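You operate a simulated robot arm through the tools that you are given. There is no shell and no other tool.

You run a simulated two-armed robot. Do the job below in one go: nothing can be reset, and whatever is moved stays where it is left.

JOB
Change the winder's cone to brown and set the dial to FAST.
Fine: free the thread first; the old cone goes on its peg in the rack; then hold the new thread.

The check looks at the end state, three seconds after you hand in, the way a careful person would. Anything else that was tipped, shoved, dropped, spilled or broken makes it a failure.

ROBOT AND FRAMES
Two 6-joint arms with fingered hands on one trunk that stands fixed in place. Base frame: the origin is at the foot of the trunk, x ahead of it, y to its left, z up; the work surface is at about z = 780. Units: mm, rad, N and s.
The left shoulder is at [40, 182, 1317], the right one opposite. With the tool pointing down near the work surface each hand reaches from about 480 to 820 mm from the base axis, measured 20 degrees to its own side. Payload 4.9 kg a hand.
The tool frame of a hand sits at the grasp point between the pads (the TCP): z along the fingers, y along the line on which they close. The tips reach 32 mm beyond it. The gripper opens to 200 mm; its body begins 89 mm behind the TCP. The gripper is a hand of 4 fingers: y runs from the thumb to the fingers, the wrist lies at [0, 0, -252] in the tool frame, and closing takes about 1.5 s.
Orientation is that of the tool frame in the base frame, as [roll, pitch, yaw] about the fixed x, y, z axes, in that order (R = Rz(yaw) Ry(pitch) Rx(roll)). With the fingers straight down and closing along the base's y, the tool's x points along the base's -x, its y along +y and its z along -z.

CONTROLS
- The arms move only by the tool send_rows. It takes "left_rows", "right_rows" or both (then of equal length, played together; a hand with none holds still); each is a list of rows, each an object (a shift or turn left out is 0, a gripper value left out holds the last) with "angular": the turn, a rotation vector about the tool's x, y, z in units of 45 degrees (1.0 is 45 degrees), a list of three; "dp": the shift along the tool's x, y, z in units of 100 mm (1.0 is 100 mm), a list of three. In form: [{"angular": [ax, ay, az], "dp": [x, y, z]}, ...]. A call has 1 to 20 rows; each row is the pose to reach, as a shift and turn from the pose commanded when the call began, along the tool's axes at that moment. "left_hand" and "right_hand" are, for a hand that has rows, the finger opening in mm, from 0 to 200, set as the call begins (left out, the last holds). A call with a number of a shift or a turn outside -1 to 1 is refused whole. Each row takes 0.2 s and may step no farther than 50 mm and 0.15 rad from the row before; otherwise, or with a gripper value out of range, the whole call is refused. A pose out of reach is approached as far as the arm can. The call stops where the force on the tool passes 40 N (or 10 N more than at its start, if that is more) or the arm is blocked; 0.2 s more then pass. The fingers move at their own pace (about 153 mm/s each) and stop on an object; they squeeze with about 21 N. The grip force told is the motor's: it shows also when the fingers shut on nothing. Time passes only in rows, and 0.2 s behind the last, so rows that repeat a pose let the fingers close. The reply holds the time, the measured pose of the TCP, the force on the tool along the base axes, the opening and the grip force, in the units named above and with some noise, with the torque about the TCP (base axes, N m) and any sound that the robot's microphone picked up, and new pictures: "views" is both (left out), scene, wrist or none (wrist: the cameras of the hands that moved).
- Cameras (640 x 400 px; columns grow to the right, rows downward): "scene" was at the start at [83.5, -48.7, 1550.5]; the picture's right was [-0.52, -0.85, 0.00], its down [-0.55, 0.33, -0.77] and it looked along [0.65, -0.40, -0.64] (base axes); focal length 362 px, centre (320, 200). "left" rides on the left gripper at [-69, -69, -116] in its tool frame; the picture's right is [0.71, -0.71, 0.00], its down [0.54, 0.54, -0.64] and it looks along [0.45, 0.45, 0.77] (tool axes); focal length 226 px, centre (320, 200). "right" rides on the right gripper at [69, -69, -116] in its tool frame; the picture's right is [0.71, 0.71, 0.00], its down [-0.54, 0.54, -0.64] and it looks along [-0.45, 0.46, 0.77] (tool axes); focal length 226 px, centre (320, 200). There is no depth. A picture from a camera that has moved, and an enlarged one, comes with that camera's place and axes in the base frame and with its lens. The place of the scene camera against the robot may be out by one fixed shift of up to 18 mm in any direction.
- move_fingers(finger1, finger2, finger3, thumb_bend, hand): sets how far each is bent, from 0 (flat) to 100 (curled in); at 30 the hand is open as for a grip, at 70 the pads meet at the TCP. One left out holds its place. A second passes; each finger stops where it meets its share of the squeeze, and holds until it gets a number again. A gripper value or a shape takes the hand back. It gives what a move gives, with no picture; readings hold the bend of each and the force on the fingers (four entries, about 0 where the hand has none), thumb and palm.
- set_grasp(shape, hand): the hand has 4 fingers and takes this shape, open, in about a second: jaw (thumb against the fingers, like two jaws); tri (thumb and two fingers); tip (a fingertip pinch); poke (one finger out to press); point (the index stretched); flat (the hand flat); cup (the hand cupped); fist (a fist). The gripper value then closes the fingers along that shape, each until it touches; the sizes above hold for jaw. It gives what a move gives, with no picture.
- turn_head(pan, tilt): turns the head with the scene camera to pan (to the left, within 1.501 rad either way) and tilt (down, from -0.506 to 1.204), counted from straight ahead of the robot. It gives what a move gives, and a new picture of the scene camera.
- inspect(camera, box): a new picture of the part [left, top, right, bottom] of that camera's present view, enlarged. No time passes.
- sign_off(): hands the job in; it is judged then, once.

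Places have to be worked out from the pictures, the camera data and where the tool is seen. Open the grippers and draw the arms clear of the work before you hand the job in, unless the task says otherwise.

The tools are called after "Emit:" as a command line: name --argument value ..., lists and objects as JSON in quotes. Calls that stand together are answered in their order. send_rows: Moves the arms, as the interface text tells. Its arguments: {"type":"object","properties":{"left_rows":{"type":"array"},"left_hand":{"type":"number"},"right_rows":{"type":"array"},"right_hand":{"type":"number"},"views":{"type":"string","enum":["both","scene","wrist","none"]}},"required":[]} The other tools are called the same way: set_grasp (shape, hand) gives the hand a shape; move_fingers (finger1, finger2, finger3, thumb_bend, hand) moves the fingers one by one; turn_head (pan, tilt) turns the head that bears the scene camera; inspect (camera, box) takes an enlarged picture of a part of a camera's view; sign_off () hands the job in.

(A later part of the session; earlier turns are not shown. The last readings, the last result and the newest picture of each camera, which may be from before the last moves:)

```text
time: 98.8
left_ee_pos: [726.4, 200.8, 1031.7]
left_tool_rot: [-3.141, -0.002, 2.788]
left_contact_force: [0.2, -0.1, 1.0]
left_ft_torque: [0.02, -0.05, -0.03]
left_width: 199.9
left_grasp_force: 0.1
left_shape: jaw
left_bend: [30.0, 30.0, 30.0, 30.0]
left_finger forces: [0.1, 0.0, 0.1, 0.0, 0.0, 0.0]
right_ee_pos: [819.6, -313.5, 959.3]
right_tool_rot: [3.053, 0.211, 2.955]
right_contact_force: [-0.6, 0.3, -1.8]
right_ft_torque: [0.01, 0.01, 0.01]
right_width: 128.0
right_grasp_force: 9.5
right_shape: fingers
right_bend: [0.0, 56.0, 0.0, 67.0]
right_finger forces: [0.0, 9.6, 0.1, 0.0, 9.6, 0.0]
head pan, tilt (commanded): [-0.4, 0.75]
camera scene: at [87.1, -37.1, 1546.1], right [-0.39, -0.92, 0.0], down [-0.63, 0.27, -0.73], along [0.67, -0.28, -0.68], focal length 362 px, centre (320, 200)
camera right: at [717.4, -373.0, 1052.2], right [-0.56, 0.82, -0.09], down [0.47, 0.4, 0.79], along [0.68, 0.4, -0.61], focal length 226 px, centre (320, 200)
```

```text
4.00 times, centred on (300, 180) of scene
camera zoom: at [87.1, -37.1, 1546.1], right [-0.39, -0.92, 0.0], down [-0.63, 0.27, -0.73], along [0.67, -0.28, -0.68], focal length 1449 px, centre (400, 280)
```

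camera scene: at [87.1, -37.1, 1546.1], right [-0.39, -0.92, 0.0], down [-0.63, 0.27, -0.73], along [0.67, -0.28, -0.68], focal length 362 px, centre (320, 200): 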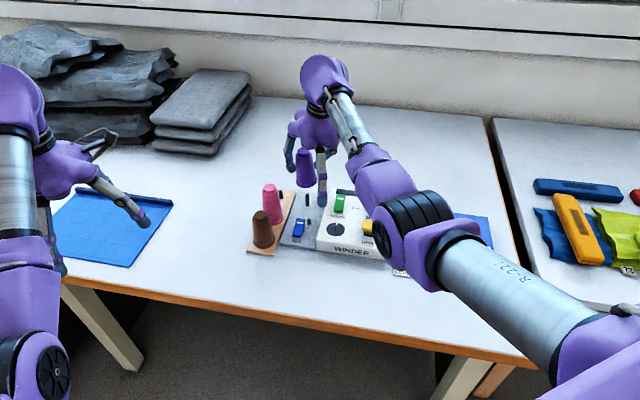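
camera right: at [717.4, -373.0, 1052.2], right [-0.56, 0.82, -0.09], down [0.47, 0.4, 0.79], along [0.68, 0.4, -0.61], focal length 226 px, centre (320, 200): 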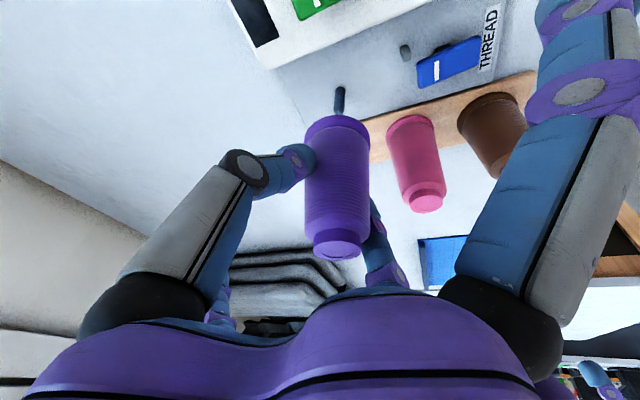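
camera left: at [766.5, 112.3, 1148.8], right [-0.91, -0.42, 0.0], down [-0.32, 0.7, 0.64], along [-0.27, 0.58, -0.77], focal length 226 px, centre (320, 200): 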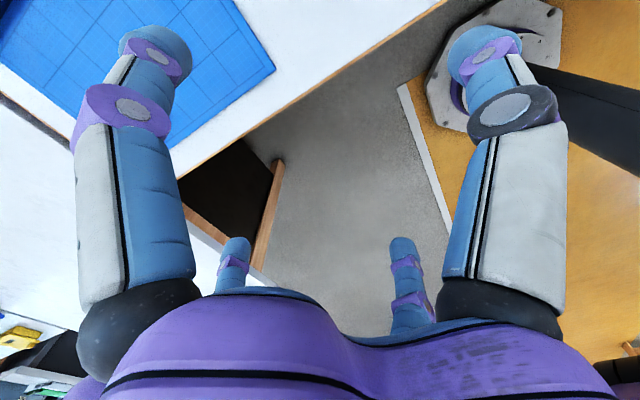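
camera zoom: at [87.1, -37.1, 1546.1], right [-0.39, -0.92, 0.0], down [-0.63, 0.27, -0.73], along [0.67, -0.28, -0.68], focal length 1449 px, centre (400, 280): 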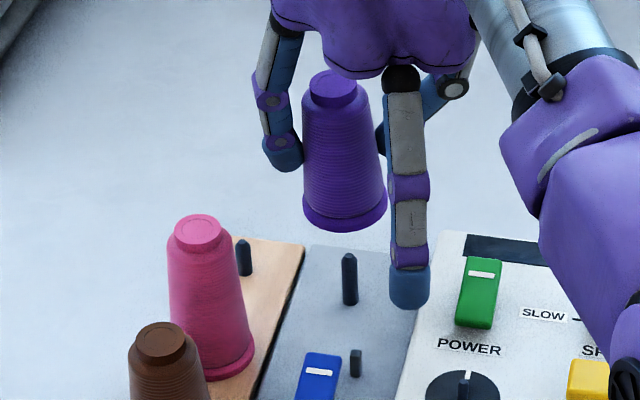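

The cone's base lines up with the spindle within about 3 mm in the wrist view. I lower it gently onto the spindle.

Emit:
send_rows --right_rows '[{"dp": [0.042, -0.017, 0.195]}, {"dp": [0.085, -0.034, 0.39]}, {"dp": [0.127, -0.051, 0.584]}, {"dp": [0.159, -0.064, 0.73]}, {"dp": [0.176, -0.071, 0.808]}, {"dp": [0.176, -0.071, 0.808]}]' --views "wrist"

Emit:
inspect --camera "scene" --box '[250, 140, 350, 240]'

```text
time: 100.2
left_ee_pos: [725.9, 201.8, 1031.5]
left_tool_rot: [-3.141, 0.001, 2.787]
left_contact_force: [0.6, 0.2, 0.7]
left_ft_torque: [0.0, 0.0, -0.01]
left_width: 199.8
left_grasp_force: 0.1
left_shape: jaw
left_bend: [30.0, 30.0, 30.0, 30.0]
left_finger forces: [0.0, 0.1, 0.0, 0.1, 0.0, 0.0]
right_ee_pos: [821.9, -313.0, 877.8]
right_tool_rot: [3.054, 0.213, 2.957]
right_contact_force: [1.1, 0.5, -1.6]
right_ft_torque: [0.0, 0.03, 0.0]
right_width: 128.1
right_grasp_force: 9.8
right_shape: fingers
right_bend: [0.0, 56.0, 0.0, 67.0]
right_finger forces: [0.0, 9.5, 0.1, 0.0, 9.6, 0.1]
head pan, tilt (commanded): [-0.4, 0.75]
camera right: at [718.8, -371.8, 970.1], right [-0.56, 0.82, -0.09], down [0.47, 0.4, 0.79], along [0.68, 0.4, -0.61], focal length 226 px, centre (320, 200)
```

right: 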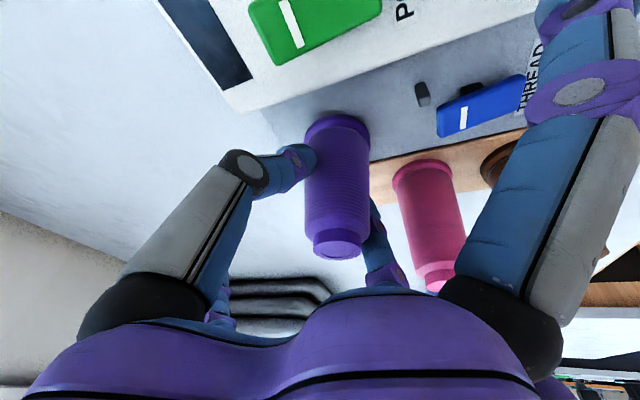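

```text
4.00 times, centred on (300, 190) of scene
camera zoom: at [87.3, -36.9, 1546.1], right [-0.39, -0.92, 0.0], down [-0.63, 0.27, -0.73], along [0.67, -0.28, -0.68], focal length 1449 px, centre (400, 240)
```

zoom: 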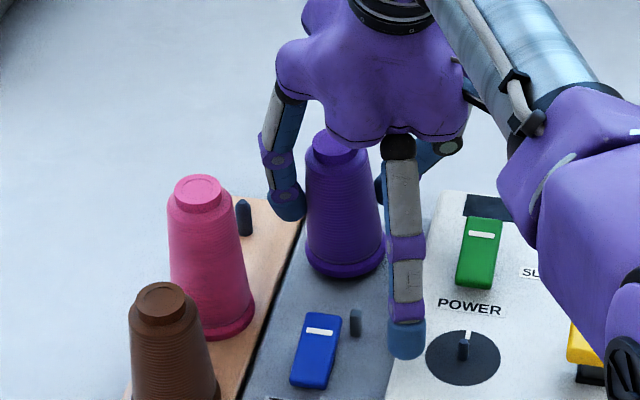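

It slid over the spindle without contact force. I lower the last 9 mm slowly until it seats.

Emit:
send_rows --right_rows '[{"dp": [0.008, -0.003, 0.039]}, {"dp": [0.015, -0.006, 0.068]}, {"dp": [0.019, -0.008, 0.088]}, {"dp": [0.019, -0.008, 0.088]}]' --views "none"

```text
time: 101.2
left_ee_pos: [725.9, 201.1, 1031.3]
left_tool_rot: [-3.14, 0.0, 2.786]
left_contact_force: [0.4, 0.6, -0.1]
left_ft_torque: [0.0, 0.0, 0.0]
left_width: 199.6
left_grasp_force: 0.1
left_shape: jaw
left_bend: [30.0, 30.0, 30.0, 30.0]
left_finger forces: [0.1, 0.0, 0.0, 0.1, 0.0, 0.1]
right_ee_pos: [821.7, -311.8, 868.0]
right_tool_rot: [3.055, 0.213, 2.955]
right_contact_force: [-0.1, 0.6, -2.9]
right_ft_torque: [-0.03, -0.01, -0.02]
right_width: 127.7
right_grasp_force: 9.5
right_shape: fingers
right_bend: [0.0, 56.0, 0.0, 67.0]
right_finger forces: [0.0, 9.6, 0.1, 0.1, 9.7, 0.1]
head pan, tilt (commanded): [-0.4, 0.75]
```

Not seated yet; I lower a few more millimetres, watching the vertical force.

Emit:
send_rows --right_rows '[{"dp": [0.006, -0.002, 0.029]}, {"dp": [0.006, -0.002, 0.029]}]' --views "none"

Emit:
send_rows --right_rows '[{"dp": [0.006, -0.002, 0.029]}, {"dp": [0.006, -0.002, 0.029]}]' --views "none"

```text
time: 101.8
left_ee_pos: [725.0, 201.4, 1032.4]
left_tool_rot: [-3.141, 0.001, 2.787]
left_contact_force: [0.1, 0.4, 1.0]
left_ft_torque: [0.03, 0.0, -0.04]
left_width: 200.0
left_grasp_force: 0.1
left_shape: jaw
left_bend: [30.0, 30.0, 30.0, 30.0]
left_finger forces: [0.1, 0.0, 0.1, 0.0, 0.1, 0.0]
right_ee_pos: [821.9, -311.6, 866.7]
right_tool_rot: [3.052, 0.215, 2.953]
right_contact_force: [-0.3, -1.6, 9.4]
right_ft_torque: [0.18, 0.16, 0.0]
right_width: 128.4
right_grasp_force: 11.5
right_shape: fingers
right_bend: [0.0, 56.0, 0.0, 67.0]
right_finger forces: [1.4, 9.8, 0.0, 0.0, 12.2, 0.0]
head pan, tilt (commanded): [-0.4, 0.75]
```

```text
time: 102.4
left_ee_pos: [724.5, 202.5, 1032.8]
left_tool_rot: [-3.141, 0.003, 2.787]
left_contact_force: [-0.9, 0.7, -0.5]
left_ft_torque: [0.01, 0.01, 0.0]
left_width: 199.8
left_grasp_force: 0.1
left_shape: jaw
left_bend: [30.0, 30.0, 30.0, 30.0]
left_finger forces: [0.1, 0.1, 0.0, 0.0, 0.1, 0.0]
right_ee_pos: [822.2, -314.0, 865.5]
right_tool_rot: [3.054, 0.216, 2.954]
right_contact_force: [2.3, -5.8, 24.8]
right_ft_torque: [0.46, 1.71, 0.03]
right_width: 129.1
right_grasp_force: 19.0
right_shape: fingers
right_bend: [0.0, 56.0, 0.0, 67.0]
right_finger forces: [14.1, 9.9, 0.0, 0.0, 14.4, 0.0]
head pan, tilt (commanded): [-0.4, 0.75]
```

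The back finger (finger1) is touching the winder's top, so I raise 3 mm at once, then open the pinch; the cone is seated.

Emit:
send_rows --right_rows '[{"dp": [-0.006, 0.002, -0.03]}, {"dp": [-0.006, 0.002, -0.03]}]' --views "both"

Emit:
inspect --camera "scene" --box '[260, 150, 380, 270]'

```text
time: 103.0
left_ee_pos: [726.5, 201.8, 1031.8]
left_tool_rot: [3.141, 0.001, 2.787]
left_contact_force: [0.4, 0.1, -0.3]
left_ft_torque: [0.03, 0.0, -0.01]
left_width: 200.1
left_grasp_force: 0.1
left_shape: jaw
left_bend: [30.0, 30.0, 30.0, 30.0]
left_finger forces: [0.0, 0.1, 0.0, 0.1, 0.0, 0.0]
right_ee_pos: [820.9, -310.5, 865.7]
right_tool_rot: [3.052, 0.213, 2.954]
right_contact_force: [1.8, -3.9, 15.3]
right_ft_torque: [0.27, 0.93, 0.12]
right_width: 128.0
right_grasp_force: 15.4
right_shape: fingers
right_bend: [1.0, 56.0, 0.0, 67.0]
right_finger forces: [8.3, 10.1, 0.0, 0.0, 13.1, 0.0]
head pan, tilt (commanded): [-0.4, 0.75]
camera scene: at [86.5, -36.8, 1546.2], right [-0.39, -0.92, 0.0], down [-0.63, 0.27, -0.73], along [0.67, -0.28, -0.68], focal length 362 px, centre (320, 200)
camera right: at [717.9, -371.8, 958.3], right [-0.56, 0.82, -0.09], down [0.47, 0.4, 0.79], along [0.68, 0.4, -0.61], focal length 226 px, centre (320, 200)
```

scene: 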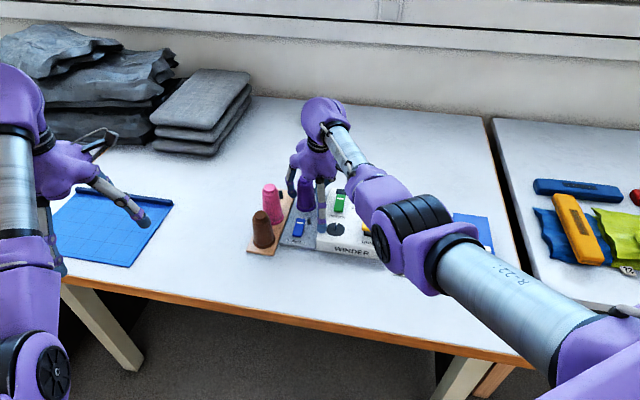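
right: 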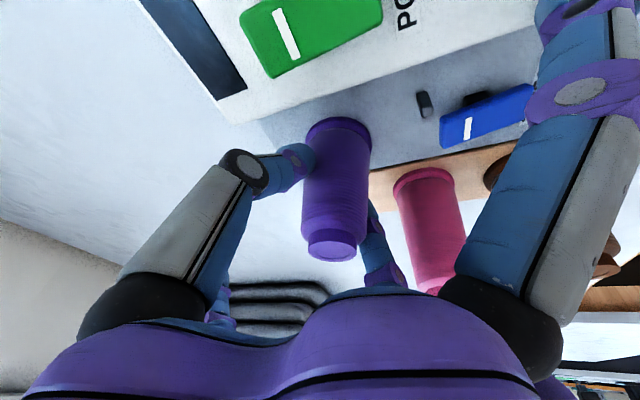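

```text
3.33 times, centred on (320, 210) of scene
camera zoom: at [86.5, -36.8, 1546.2], right [-0.39, -0.92, 0.0], down [-0.63, 0.27, -0.73], along [0.67, -0.28, -0.68], focal length 1208 px, centre (320, 167)
```

zoom: 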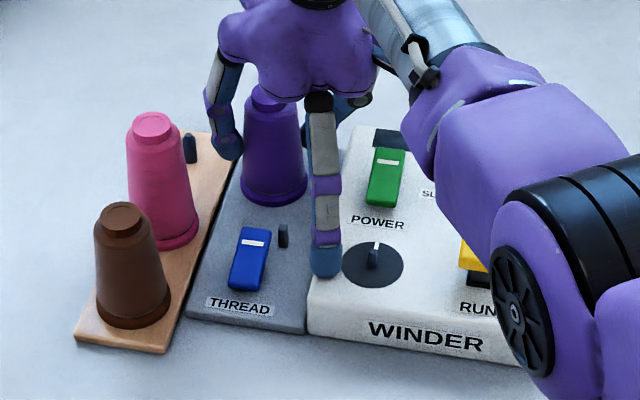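

Finger1 still rests on the winder's top edge with 8 N. I open the pinch and then lift the hand right away.

Emit:
move_fingers --hand "right" --finger2 50 --thumb_bend 55

Emit:
send_rows --right_rows '[{"dp": [-0.02, 0.01, -0.1]}, {"dp": [-0.05, 0.02, -0.25]}, {"dp": [-0.1, 0.04, -0.5]}, {"dp": [-0.2, 0.08, -0.95]}, {"dp": [-0.2, 0.08, -0.95]}]' --views "both"

Emit:
inspect --camera "scene" --box '[240, 150, 400, 270]'

Emit:
inspect --camera "right" --box '[180, 0, 560, 280]'

```text
time: 104.0
left_ee_pos: [726.8, 201.8, 1031.3]
left_tool_rot: [-3.141, 0.001, 2.788]
left_contact_force: [0.4, 0.3, 0.1]
left_ft_torque: [-0.01, 0.0, 0.02]
left_width: 199.9
left_grasp_force: 0.1
left_shape: jaw
left_bend: [30.0, 30.0, 30.0, 30.0]
left_finger forces: [0.0, 0.1, 0.0, 0.0, 0.0, 0.0]
right_ee_pos: [820.7, -312.1, 864.4]
right_tool_rot: [3.053, 0.213, 2.955]
right_contact_force: [3.2, -0.6, 10.9]
right_ft_torque: [0.21, 1.25, 0.12]
right_width: 135.0
right_grasp_force: 5.9
right_shape: fingers
right_bend: [0.0, 50.0, 0.0, 55.0]
right_finger forces: [10.1, 0.0, 0.1, 0.1, 1.3, 0.1]
head pan, tilt (commanded): [-0.4, 0.75]
```

```text
time: 105.2
left_ee_pos: [725.9, 201.0, 1032.4]
left_tool_rot: [-3.141, 0.0, 2.787]
left_contact_force: [1.2, -0.7, 0.3]
left_ft_torque: [-0.01, -0.03, 0.0]
left_width: 199.8
left_grasp_force: 0.0
left_shape: jaw
left_bend: [30.0, 30.0, 30.0, 30.0]
left_finger forces: [0.0, 0.0, 0.1, 0.1, 0.1, 0.1]
right_ee_pos: [820.4, -313.0, 963.5]
right_tool_rot: [3.052, 0.214, 2.955]
right_contact_force: [-0.5, 0.7, -0.4]
right_ft_torque: [0.0, -0.03, -0.02]
right_width: 135.0
right_grasp_force: 0.2
right_shape: fingers
right_bend: [1.0, 50.0, 0.0, 55.0]
right_finger forces: [0.1, 0.0, 0.0, 0.1, 0.0, 0.0]
head pan, tilt (commanded): [-0.4, 0.75]
camera scene: at [86.9, -36.7, 1546.2], right [-0.39, -0.92, 0.0], down [-0.63, 0.27, -0.73], along [0.67, -0.28, -0.68], focal length 362 px, centre (320, 200)
camera right: at [716.9, -372.6, 1056.5], right [-0.56, 0.82, -0.09], down [0.47, 0.4, 0.79], along [0.68, 0.4, -0.61], focal length 226 px, centre (320, 200)
```

scene: 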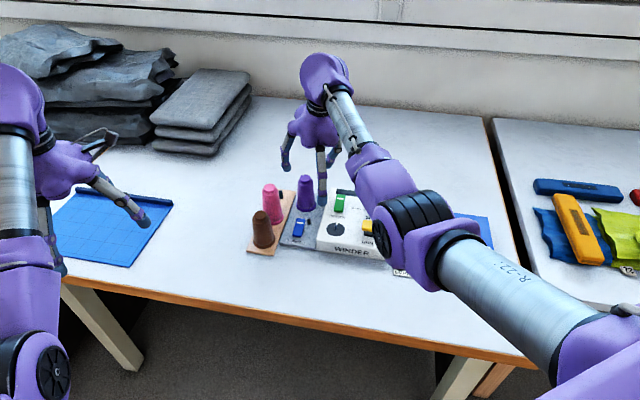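
right: 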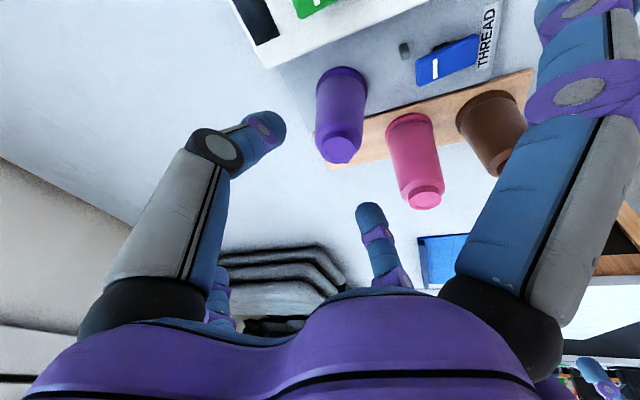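

```text
3.33 times, centred on (320, 210) of scene
camera zoom: at [86.9, -36.7, 1546.2], right [-0.39, -0.92, 0.0], down [-0.63, 0.27, -0.73], along [0.67, -0.28, -0.68], focal length 1208 px, centre (320, 167)
```

zoom: 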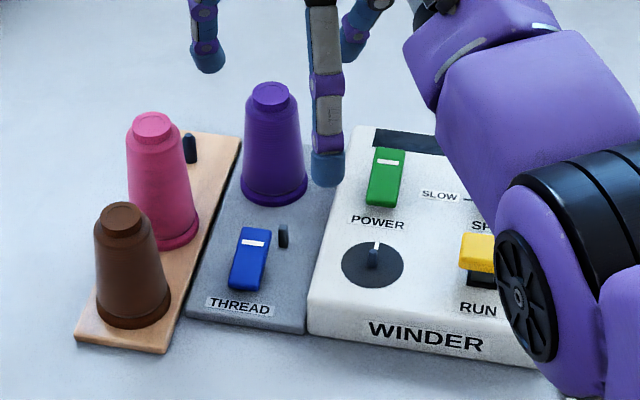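

```text
1.43 times, centred on (370, 140) of right
camera zoom: at [716.9, -372.6, 1056.5], right [-0.56, 0.82, -0.09], down [0.47, 0.4, 0.79], along [0.68, 0.4, -0.61], focal length 323 px, centre (249, 286)
```

zoom: 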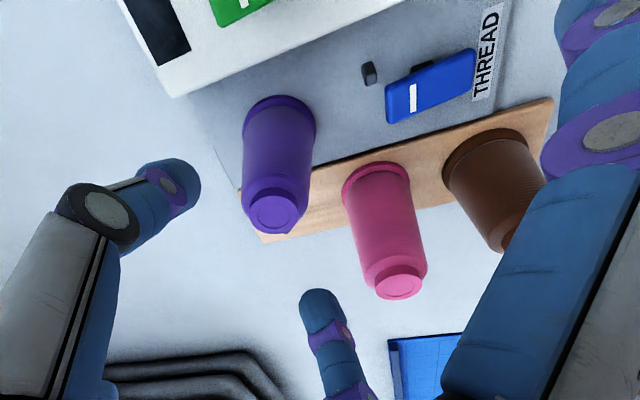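

Purple is back upright on its spindle and the winder is unharmed. For the regrip I tilt the hand forward to about 0.45 rad with yaw straight ahead, and tuck the front/back fingers to 48 so they stay clear.

Emit:
send_rows --right_rows '[{"angular": [0.011, -0.097, -0.08], "dp": [0, 0.01, -0.01]}, {"angular": [0.022, -0.194, -0.16], "dp": [0, 0.02, -0.02]}, {"angular": [0.0325, -0.2907, -0.2407], "dp": [0, 0.03, -0.03]}, {"angular": [0.0325, -0.2907, -0.2407], "dp": [0, 0.03, -0.03]}]' --views "none"

Emit:
move_fingers --hand "right" --finger1 48 --finger2 54 --finger3 48 --thumb_bend 54

Emit:
inspect --camera "right" --box '[0, 0, 640, 400]'

Emit:
inspect --camera "scene" --box '[240, 130, 380, 250]'

```text
time: 106.2
left_ee_pos: [726.6, 201.8, 1032.5]
left_tool_rot: [3.142, 0.0, 2.786]
left_contact_force: [0.6, -0.6, 0.4]
left_ft_torque: [0.01, 0.0, 0.02]
left_width: 200.1
left_grasp_force: 0.1
left_shape: jaw
left_bend: [30.0, 30.0, 30.0, 30.0]
left_finger forces: [0.0, 0.0, 0.0, 0.1, 0.0, 0.0]
right_ee_pos: [820.7, -309.5, 966.2]
right_tool_rot: [-3.141, 0.451, -3.14]
right_contact_force: [-0.1, -0.4, -1.2]
right_ft_torque: [-0.03, -0.01, -0.01]
right_width: 134.7
right_grasp_force: 0.0
right_shape: fingers
right_bend: [1.0, 50.0, 0.0, 55.0]
right_finger forces: [0.0, 0.1, 0.0, 0.0, 0.0, 0.0]
head pan, tilt (commanded): [-0.4, 0.75]
```

```text
time: 107.2
left_ee_pos: [726.4, 200.8, 1032.0]
left_tool_rot: [3.14, 0.001, 2.787]
left_contact_force: [-0.5, -0.7, -1.1]
left_ft_torque: [0.01, 0.03, 0.01]
left_width: 199.8
left_grasp_force: 0.1
left_shape: jaw
left_bend: [30.0, 30.0, 30.0, 30.0]
left_finger forces: [0.0, 0.0, 0.0, 0.1, 0.0, 0.0]
right_ee_pos: [821.6, -309.2, 966.7]
right_tool_rot: [-3.14, 0.451, -3.14]
right_contact_force: [0.2, 0.1, 0.7]
right_ft_torque: [0.01, 0.01, -0.02]
right_width: 66.4
right_grasp_force: 0.1
right_shape: fingers
right_bend: [48.0, 54.0, 48.0, 54.0]
right_finger forces: [0.0, 0.0, 0.0, 0.0, 0.1, 0.1]
head pan, tilt (commanded): [-0.4, 0.75]
```

```text
1.00 times, centred on (320, 200) of right (not enlarged: the box is as wide or as high as the picture)
camera zoom: at [708.4, -377.9, 1041.0], right [-0.64, 0.71, -0.31], down [0.21, 0.54, 0.81], along [0.74, 0.46, -0.49], focal length 226 px, centre (320, 200)
```

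zoom: 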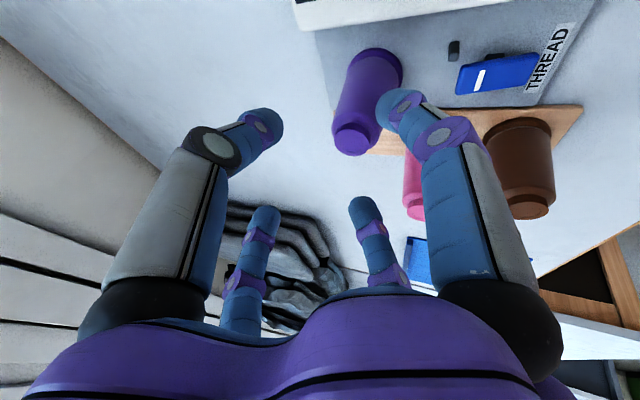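

```text
3.33 times, centred on (310, 190) of scene
camera zoom: at [87.1, -36.8, 1546.1], right [-0.39, -0.92, 0.0], down [-0.63, 0.27, -0.73], along [0.67, -0.28, -0.68], focal length 1208 px, centre (353, 233)
```

zoom: 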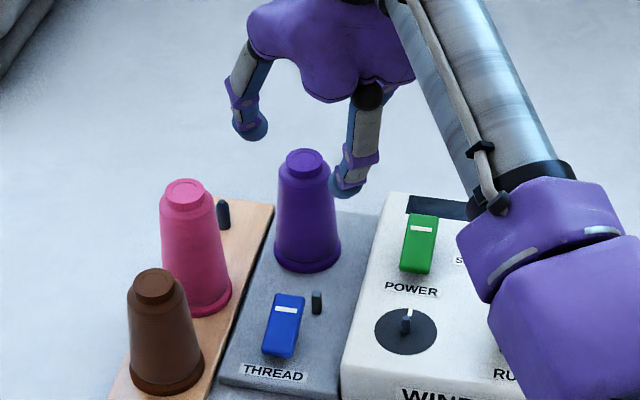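

Geometry checks: the tucked back finger will stay about 10 mm above the plate and clear of post and cone. I descend to about 23 mm below the cone's top.

Emit:
send_rows --right_rows '[{"dp": [0.1, -0.005, 0.2]}, {"dp": [0.2, -0.008, 0.41]}, {"dp": [0.3, -0.008, 0.62]}, {"dp": [0.37, -0.008, 0.765]}, {"dp": [0.401, -0.008, 0.828]}, {"dp": [0.401, -0.008, 0.828]}]' --views "both"

Emit:
inspect --camera "right" --box '[180, 40, 500, 280]'

Emit:
inspect --camera "scene" --box '[240, 140, 360, 260]'

```text
time: 108.6
left_ee_pos: [725.6, 201.2, 1032.6]
left_tool_rot: [3.14, 0.001, 2.786]
left_contact_force: [0.2, -0.3, 0.3]
left_ft_torque: [0.02, 0.0, 0.03]
left_width: 200.4
left_grasp_force: 0.0
left_shape: jaw
left_bend: [30.0, 30.0, 30.0, 30.0]
left_finger forces: [0.0, 0.0, 0.0, 0.0, 0.0, 0.0]
right_ee_pos: [821.2, -309.4, 872.7]
right_tool_rot: [-3.142, 0.448, -3.138]
right_contact_force: [0.2, 0.5, -0.4]
right_ft_torque: [0.0, -0.01, 0.01]
right_width: 66.4
right_grasp_force: 0.1
right_shape: fingers
right_bend: [48.0, 54.0, 48.0, 54.0]
right_finger forces: [0.0, 0.0, 0.1, 0.0, 0.0, 0.0]
head pan, tilt (commanded): [-0.4, 0.75]
camera scene: at [87.2, -36.8, 1546.1], right [-0.39, -0.92, 0.0], down [-0.63, 0.27, -0.73], along [0.67, -0.28, -0.68], focal length 362 px, centre (320, 200)
camera right: at [708.1, -379.0, 947.7], right [-0.64, 0.71, -0.31], down [0.21, 0.54, 0.81], along [0.74, 0.46, -0.49], focal length 226 px, centre (320, 200)
```

scene: 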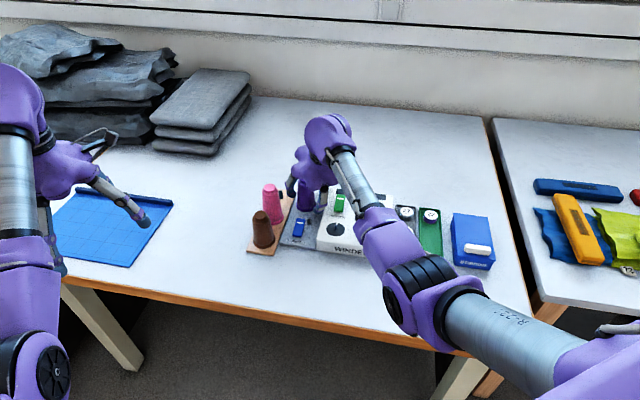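
right: 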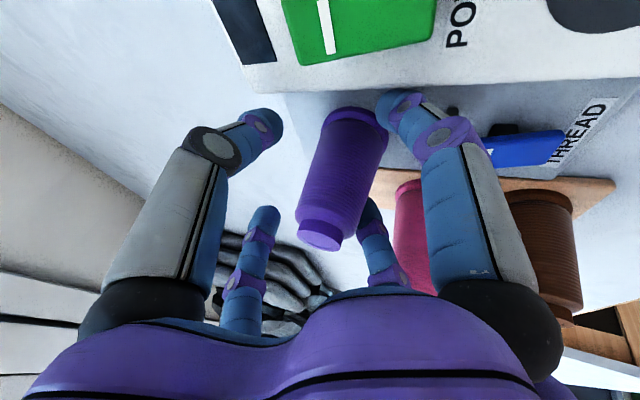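

```text
1.67 times, centred on (340, 160) of right
camera zoom: at [708.1, -379.0, 947.7], right [-0.64, 0.71, -0.31], down [0.21, 0.54, 0.81], along [0.74, 0.46, -0.49], focal length 377 px, centre (287, 267)
```

zoom: 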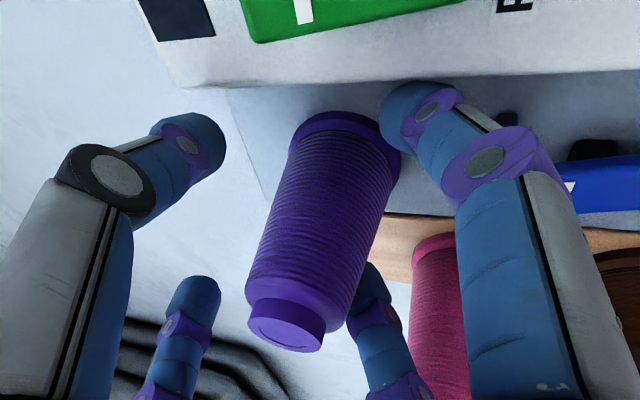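

```text
3.33 times, centred on (300, 200) of scene
camera zoom: at [87.2, -36.8, 1546.1], right [-0.39, -0.92, 0.0], down [-0.63, 0.27, -0.73], along [0.67, -0.28, -0.68], focal length 1208 px, centre (387, 200)
```

zoom: 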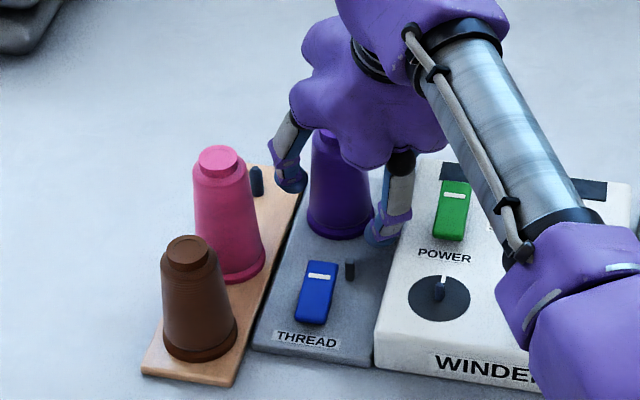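

All clear. I close the pinch.

Emit:
move_fingers --hand "right" --finger2 72 --thumb_bend 72

Emit:
inspect --camera "right" --box '[180, 40, 500, 280]'

Emit:
inspect --camera "scene" --box '[240, 140, 360, 260]'

```text
time: 109.6
left_ee_pos: [725.7, 201.0, 1032.7]
left_tool_rot: [-3.141, 0.001, 2.788]
left_contact_force: [-0.3, 0.2, 0.4]
left_ft_torque: [0.05, -0.01, -0.02]
left_width: 199.9
left_grasp_force: 0.1
left_shape: jaw
left_bend: [30.0, 30.0, 30.0, 30.0]
left_finger forces: [0.1, 0.0, 0.0, 0.0, 0.1, 0.1]
right_ee_pos: [820.7, -310.9, 873.7]
right_tool_rot: [-3.141, 0.451, -3.14]
right_contact_force: [-0.2, -1.7, 3.0]
right_ft_torque: [0.06, 0.01, -0.03]
right_width: 52.6
right_grasp_force: 9.5
right_shape: fingers
right_bend: [48.0, 57.0, 48.0, 67.0]
right_finger forces: [0.1, 8.3, 0.1, 0.0, 10.2, 0.0]
head pan, tilt (commanded): [-0.4, 0.75]
```

```text
1.67 times, centred on (340, 160) of right
camera zoom: at [708.0, -379.2, 948.3], right [-0.64, 0.71, -0.31], down [0.21, 0.54, 0.81], along [0.74, 0.46, -0.49], focal length 377 px, centre (287, 267)
```

zoom: 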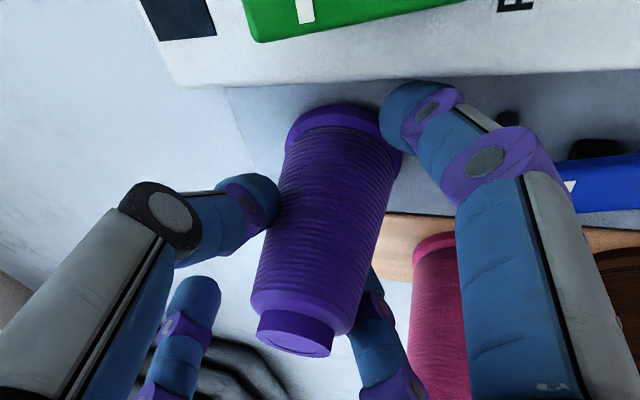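

```text
3.33 times, centred on (300, 200) of scene
camera zoom: at [86.9, -36.9, 1546.2], right [-0.39, -0.92, 0.0], down [-0.63, 0.27, -0.73], along [0.67, -0.28, -0.68], focal length 1208 px, centre (387, 200)
```

zoom: 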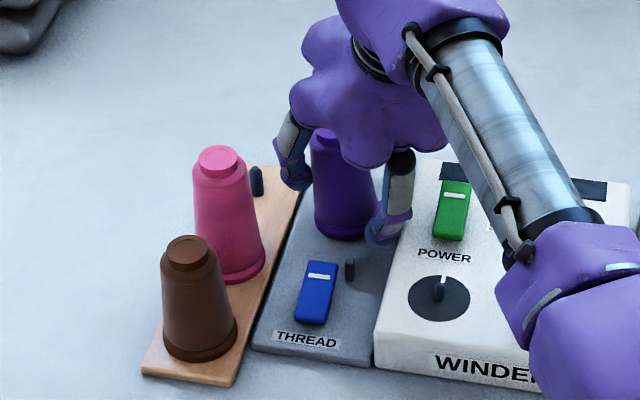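

The grip is balanced (8 N and 10 N). I lift straight up 68 mm.

Emit:
send_rows --right_rows '[{"dp": [-0.04, 0, -0.09]}, {"dp": [-0.1, 0, -0.2]}, {"dp": [-0.19, 0, -0.39]}, {"dp": [-0.297, 0, -0.613]}, {"dp": [-0.297, 0, -0.613]}]' --views "both"

Emit:
inspect --camera "right" --box '[180, 40, 500, 280]'

Emit:
inspect --camera "scene" --box '[240, 120, 360, 240]'

```text
time: 110.8
left_ee_pos: [725.1, 201.6, 1032.4]
left_tool_rot: [3.141, 0.0, 2.788]
left_contact_force: [0.3, -0.5, -0.6]
left_ft_torque: [0.01, 0.0, -0.01]
left_width: 199.8
left_grasp_force: 0.1
left_shape: jaw
left_bend: [30.0, 30.0, 30.0, 30.0]
left_finger forces: [0.0, 0.1, 0.0, 0.0, 0.1, 0.0]
right_ee_pos: [820.2, -311.7, 942.1]
right_tool_rot: [-3.14, 0.449, -3.138]
right_contact_force: [0.0, 0.2, -1.4]
right_ft_torque: [-0.02, -0.02, -0.01]
right_width: 52.4
right_grasp_force: 8.3
right_shape: fingers
right_bend: [48.0, 57.0, 48.0, 68.0]
right_finger forces: [0.1, 8.6, 0.0, 0.0, 8.3, 0.1]
head pan, tilt (commanded): [-0.4, 0.75]
camera scene: at [87.1, -36.8, 1546.1], right [-0.39, -0.92, 0.0], down [-0.63, 0.27, -0.73], along [0.67, -0.28, -0.68], focal length 362 px, centre (320, 200)
camera right: at [709.1, -379.8, 1017.3], right [-0.64, 0.71, -0.31], down [0.21, 0.54, 0.81], along [0.74, 0.46, -0.49], focal length 226 px, centre (320, 200)
```

scene: 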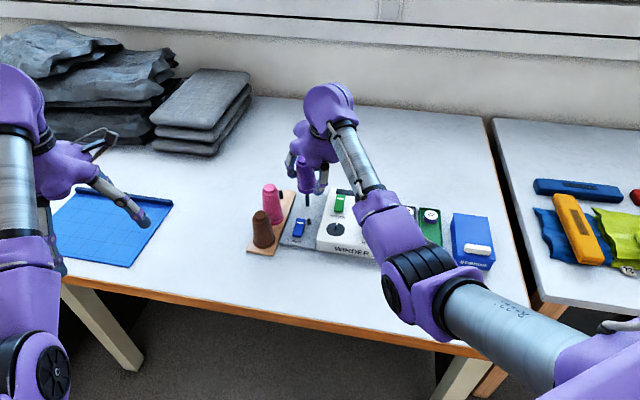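
right: 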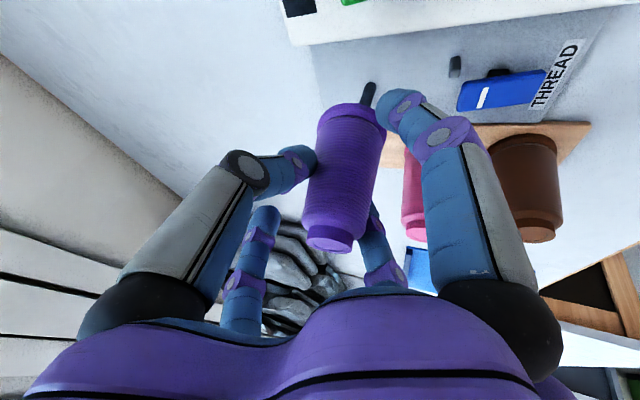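

```text
1.67 times, centred on (340, 160) of right
camera zoom: at [709.1, -379.8, 1017.3], right [-0.64, 0.71, -0.31], down [0.21, 0.54, 0.81], along [0.74, 0.46, -0.49], focal length 377 px, centre (287, 267)
```

zoom: 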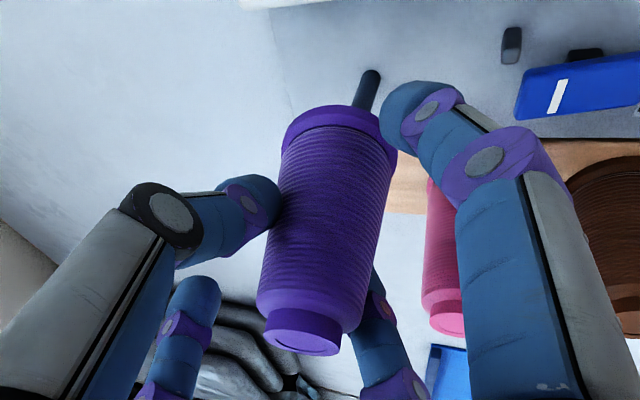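

```text
3.33 times, centred on (300, 180) of scene
camera zoom: at [87.1, -36.8, 1546.1], right [-0.39, -0.92, 0.0], down [-0.63, 0.27, -0.73], along [0.67, -0.28, -0.68], focal length 1208 px, centre (387, 267)
```

zoom: 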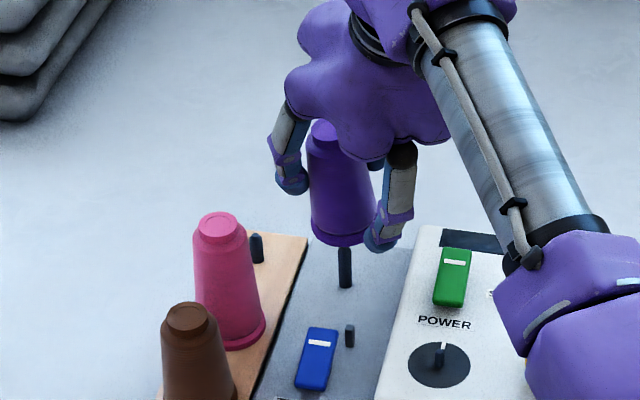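

The cone leans about 6° to the left in the grip. I carry it toward the peg while rolling the hand 6° to set it upright.

Emit:
send_rows --right_rows '[{"angular": [-0.04, 0, 0.02], "dp": [-0.14, 0.15, 0.066]}, {"angular": [-0.08, 0, 0.04], "dp": [-0.27, 0.3, 0.13]}, {"angular": [-0.126, 0, 0.061], "dp": [-0.41, 0.46, 0.2]}, {"angular": [-0.126, 0, 0.061], "dp": [-0.55, 0.61, 0.265]}, {"angular": [-0.126, 0, 0.061], "dp": [-0.55, 0.61, 0.265]}]' --views "both"

Emit:
inspect --camera "right" --box '[180, 40, 500, 280]'

Emit:
inspect --camera "scene" --box '[220, 120, 340, 240]'

```text
time: 112.0
left_ee_pos: [726.2, 201.0, 1031.9]
left_tool_rot: [-3.14, -0.001, 2.787]
left_contact_force: [0.1, 0.1, -0.3]
left_ft_torque: [0.03, 0.02, -0.01]
left_width: 199.8
left_grasp_force: 0.0
left_shape: jaw
left_bend: [30.0, 30.0, 30.0, 30.0]
left_finger forces: [0.0, 0.0, 0.0, 0.0, 0.0, 0.1]
right_ee_pos: [881.0, -248.1, 940.5]
right_tool_rot: [3.02, 0.446, 3.091]
right_contact_force: [-0.2, 1.2, -0.6]
right_ft_torque: [-0.01, 0.0, -0.01]
right_width: 52.5
right_grasp_force: 8.8
right_shape: fingers
right_bend: [48.0, 57.0, 48.0, 68.0]
right_finger forces: [0.0, 8.5, 0.0, 0.0, 8.3, 0.1]
head pan, tilt (commanded): [-0.4, 0.75]
camera scene: at [87.4, -36.7, 1546.1], right [-0.39, -0.92, 0.0], down [-0.63, 0.27, -0.73], along [0.67, -0.28, -0.68], focal length 362 px, centre (320, 200)
camera right: at [769.4, -325.2, 1008.2], right [-0.64, 0.74, -0.23], down [0.21, 0.45, 0.87], along [0.74, 0.51, -0.44], focal length 226 px, centre (320, 200)
```

scene: 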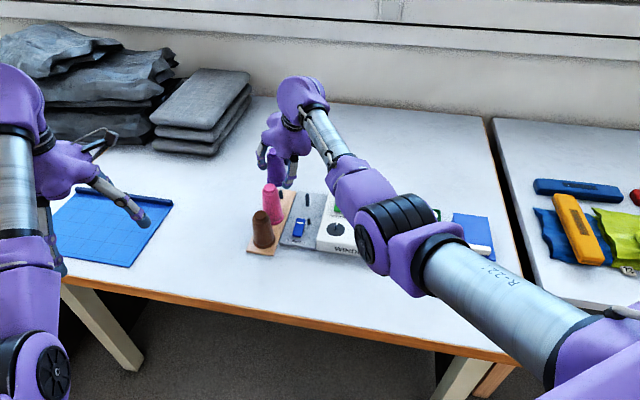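
right: 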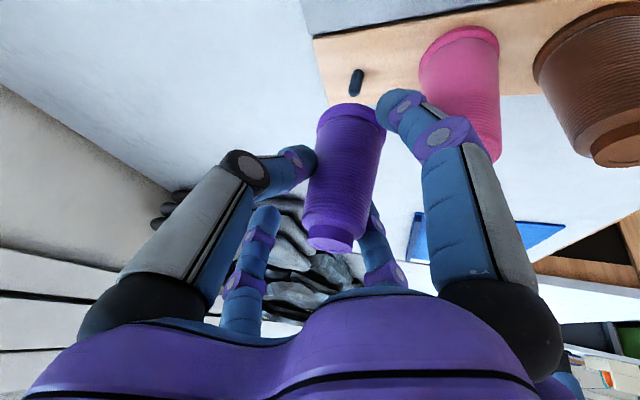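

```text
1.67 times, centred on (340, 160) of right
camera zoom: at [769.4, -325.2, 1008.2], right [-0.64, 0.74, -0.23], down [0.21, 0.45, 0.87], along [0.74, 0.51, -0.44], focal length 377 px, centre (287, 267)
```

zoom: 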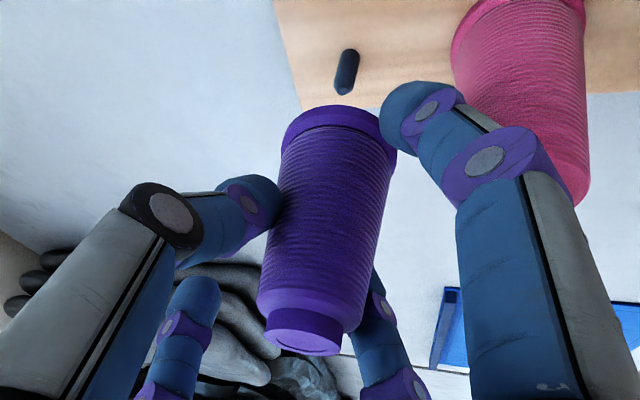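

```text
3.33 times, centred on (280, 180) of scene
camera zoom: at [87.4, -36.7, 1546.1], right [-0.39, -0.92, 0.0], down [-0.63, 0.27, -0.73], along [0.67, -0.28, -0.68], focal length 1208 px, centre (453, 267)
```

zoom: 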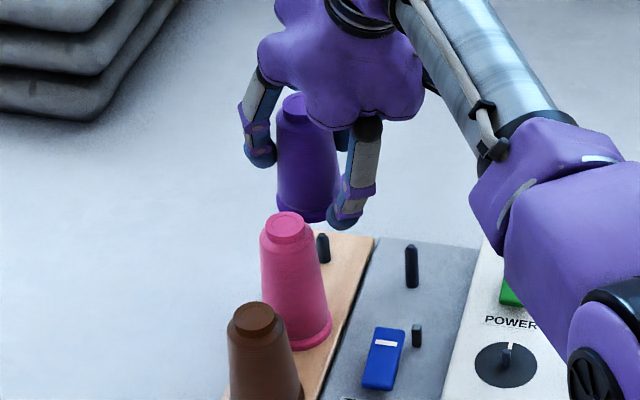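

The cone hangs nearly upright over the peg (peg at about [881,-242.5], cone base about 3 mm to its left). I correct that and lower 25 mm to just above the peg's tip for another look.

Emit:
send_rows --right_rows '[{"dp": [0.0, -0.035, 0.0]}, {"dp": [0.05, -0.05, 0.11]}, {"dp": [0.106, -0.062, 0.22]}, {"dp": [0.106, -0.062, 0.22]}]' --views "none"

Emit:
inspect --camera "right" --box '[240, 40, 480, 220]'

Emit:
inspect --camera "scene" --box '[230, 140, 330, 240]'

```text
time: 113.0
left_ee_pos: [726.3, 200.6, 1031.6]
left_tool_rot: [-3.142, 0.0, 2.788]
left_contact_force: [0.2, -1.1, -0.1]
left_ft_torque: [0.0, -0.02, 0.02]
left_width: 199.7
left_grasp_force: 0.0
left_shape: jaw
left_bend: [30.0, 30.0, 30.0, 30.0]
left_finger forces: [0.0, 0.0, 0.0, 0.0, 0.0, 0.0]
right_ee_pos: [881.5, -254.0, 916.6]
right_tool_rot: [3.02, 0.448, 3.089]
right_contact_force: [0.1, 0.9, -1.2]
right_ft_torque: [-0.02, 0.01, 0.0]
right_width: 52.7
right_grasp_force: 8.4
right_shape: fingers
right_bend: [48.0, 57.0, 48.0, 68.0]
right_finger forces: [0.0, 8.4, 0.0, 0.0, 8.4, 0.1]
head pan, tilt (commanded): [-0.4, 0.75]
```

```text
2.22 times, centred on (360, 130) of right
camera zoom: at [769.6, -329.7, 983.4], right [-0.64, 0.74, -0.23], down [0.21, 0.45, 0.87], along [0.74, 0.51, -0.44], focal length 502 px, centre (231, 356)
```

zoom: 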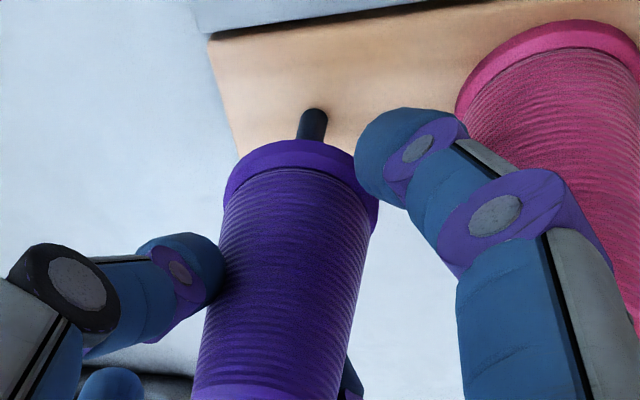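

```text
4.00 times, centred on (280, 190) of scene
camera zoom: at [87.3, -36.9, 1546.1], right [-0.39, -0.92, 0.0], down [-0.63, 0.27, -0.73], along [0.67, -0.28, -0.68], focal length 1449 px, centre (480, 240)
```

zoom: 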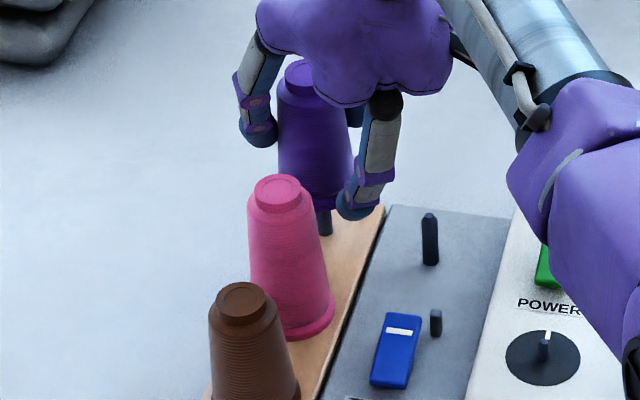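

Seen from the head, the cone sits right above the peg. I lower it slowly over the peg, watching the forces.

Emit:
send_rows --right_rows '[{"dp": [0.0, -0.015, 0.0]}, {"dp": [0.043, -0.025, 0.09]}, {"dp": [0.086, -0.035, 0.18]}, {"dp": [0.125, -0.045, 0.26]}, {"dp": [0.16, -0.055, 0.333]}, {"dp": [0.16, -0.055, 0.333]}]' --views "none"

Emit:
inspect --camera "scene" --box '[230, 140, 330, 240]'

Emit:
inspect --camera "right" --box '[200, 40, 480, 260]'

```text
time: 114.4
left_ee_pos: [727.1, 202.4, 1032.0]
left_tool_rot: [3.141, 0.001, 2.786]
left_contact_force: [1.2, 0.2, 0.2]
left_ft_torque: [0.0, 0.02, 0.02]
left_width: 199.9
left_grasp_force: 0.1
left_shape: jaw
left_bend: [30.0, 30.0, 30.0, 30.0]
left_finger forces: [0.0, 0.1, 0.0, 0.0, 0.0, 0.0]
right_ee_pos: [880.4, -253.9, 878.4]
right_tool_rot: [3.021, 0.446, 3.09]
right_contact_force: [1.0, 0.5, -1.6]
right_ft_torque: [-0.04, 0.0, -0.01]
right_width: 52.3
right_grasp_force: 7.9
right_shape: fingers
right_bend: [48.0, 57.0, 48.0, 68.0]
right_finger forces: [0.1, 8.4, 0.0, 0.1, 8.4, 0.0]
head pan, tilt (commanded): [-0.4, 0.75]
```

```text
4.00 times, centred on (280, 190) of scene
camera zoom: at [87.3, -36.9, 1546.1], right [-0.39, -0.92, 0.0], down [-0.63, 0.27, -0.73], along [0.67, -0.28, -0.68], focal length 1449 px, centre (480, 240)
```

zoom: 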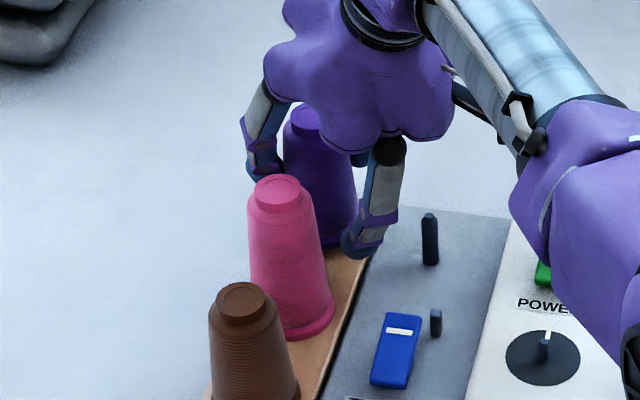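

```text
1.82 times, centred on (340, 150) of right
camera zoom: at [769.1, -330.4, 946.2], right [-0.64, 0.74, -0.23], down [0.21, 0.45, 0.87], along [0.74, 0.51, -0.44], focal length 411 px, centre (284, 291)
```

zoom: 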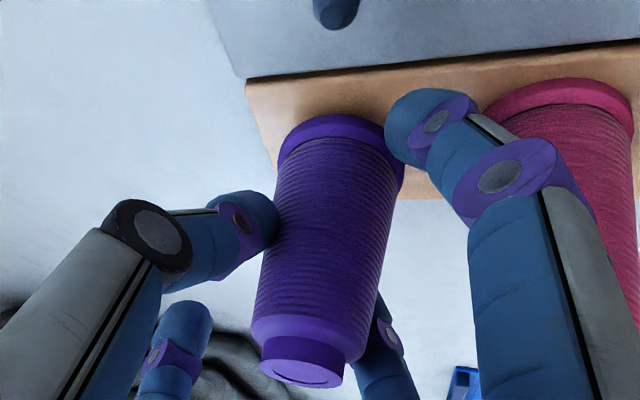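

No contact yet; the peg is inside. I lower the last few millimetres.

Emit:
send_rows --right_rows '[{"dp": [0.011, -0.003, 0.022]}, {"dp": [0.015, -0.004, 0.031]}, {"dp": [0.015, -0.004, 0.031]}]' --views "none"

```text
time: 115.2
left_ee_pos: [727.3, 200.9, 1032.2]
left_tool_rot: [-3.141, 0.001, 2.787]
left_contact_force: [0.2, 0.6, -0.1]
left_ft_torque: [0.02, -0.05, 0.02]
left_width: 200.0
left_grasp_force: 0.1
left_shape: jaw
left_bend: [30.0, 30.0, 30.0, 30.0]
left_finger forces: [0.0, 0.0, 0.0, 0.0, 0.1, 0.0]
right_ee_pos: [880.9, -254.6, 875.0]
right_tool_rot: [3.018, 0.446, 3.088]
right_contact_force: [0.2, 0.3, -1.2]
right_ft_torque: [-0.05, 0.06, 0.0]
right_width: 52.5
right_grasp_force: 8.6
right_shape: fingers
right_bend: [48.0, 57.0, 48.0, 68.0]
right_finger forces: [0.0, 8.5, 0.1, 0.1, 8.4, 0.1]
head pan, tilt (commanded): [-0.4, 0.75]
```

Emit:
send_rows --right_rows '[{"dp": [0.009, -0.002, 0.018]}, {"dp": [0.009, -0.002, 0.018]}]' --views "none"

Emit:
send_rows --right_rows '[{"dp": [0.009, -0.002, 0.018]}, {"dp": [0.009, -0.002, 0.018]}]' --views "none"

```text
time: 115.8
left_ee_pos: [726.7, 201.4, 1031.9]
left_tool_rot: [3.141, 0.0, 2.787]
left_contact_force: [-0.3, 0.7, -0.5]
left_ft_torque: [-0.02, 0.0, 0.01]
left_width: 199.8
left_grasp_force: 0.0
left_shape: jaw
left_bend: [30.0, 30.0, 30.0, 30.0]
left_finger forces: [0.1, 0.0, 0.0, 0.1, 0.0, 0.1]
right_ee_pos: [881.0, -254.4, 873.7]
right_tool_rot: [3.017, 0.446, 3.09]
right_contact_force: [0.0, 0.2, -1.2]
right_ft_torque: [-0.03, 0.0, -0.01]
right_width: 52.5
right_grasp_force: 8.1
right_shape: fingers
right_bend: [48.0, 57.0, 48.0, 68.0]
right_finger forces: [0.0, 8.4, 0.0, 0.1, 8.4, 0.0]
head pan, tilt (commanded): [-0.4, 0.75]
```

```text
time: 116.4
left_ee_pos: [725.9, 200.4, 1032.5]
left_tool_rot: [-3.141, 0.002, 2.788]
left_contact_force: [-0.6, -0.1, 0.9]
left_ft_torque: [-0.02, -0.02, -0.02]
left_width: 199.8
left_grasp_force: 0.0
left_shape: jaw
left_bend: [30.0, 30.0, 30.0, 30.0]
left_finger forces: [0.1, 0.1, 0.1, 0.0, 0.0, 0.0]
right_ee_pos: [880.6, -254.9, 870.6]
right_tool_rot: [3.021, 0.447, 3.09]
right_contact_force: [0.0, 0.3, -1.7]
right_ft_torque: [0.0, 0.03, 0.0]
right_width: 52.5
right_grasp_force: 8.2
right_shape: fingers
right_bend: [48.0, 57.0, 48.0, 68.0]
right_finger forces: [0.0, 8.4, 0.1, 0.0, 8.4, 0.0]
head pan, tilt (commanded): [-0.4, 0.75]
```

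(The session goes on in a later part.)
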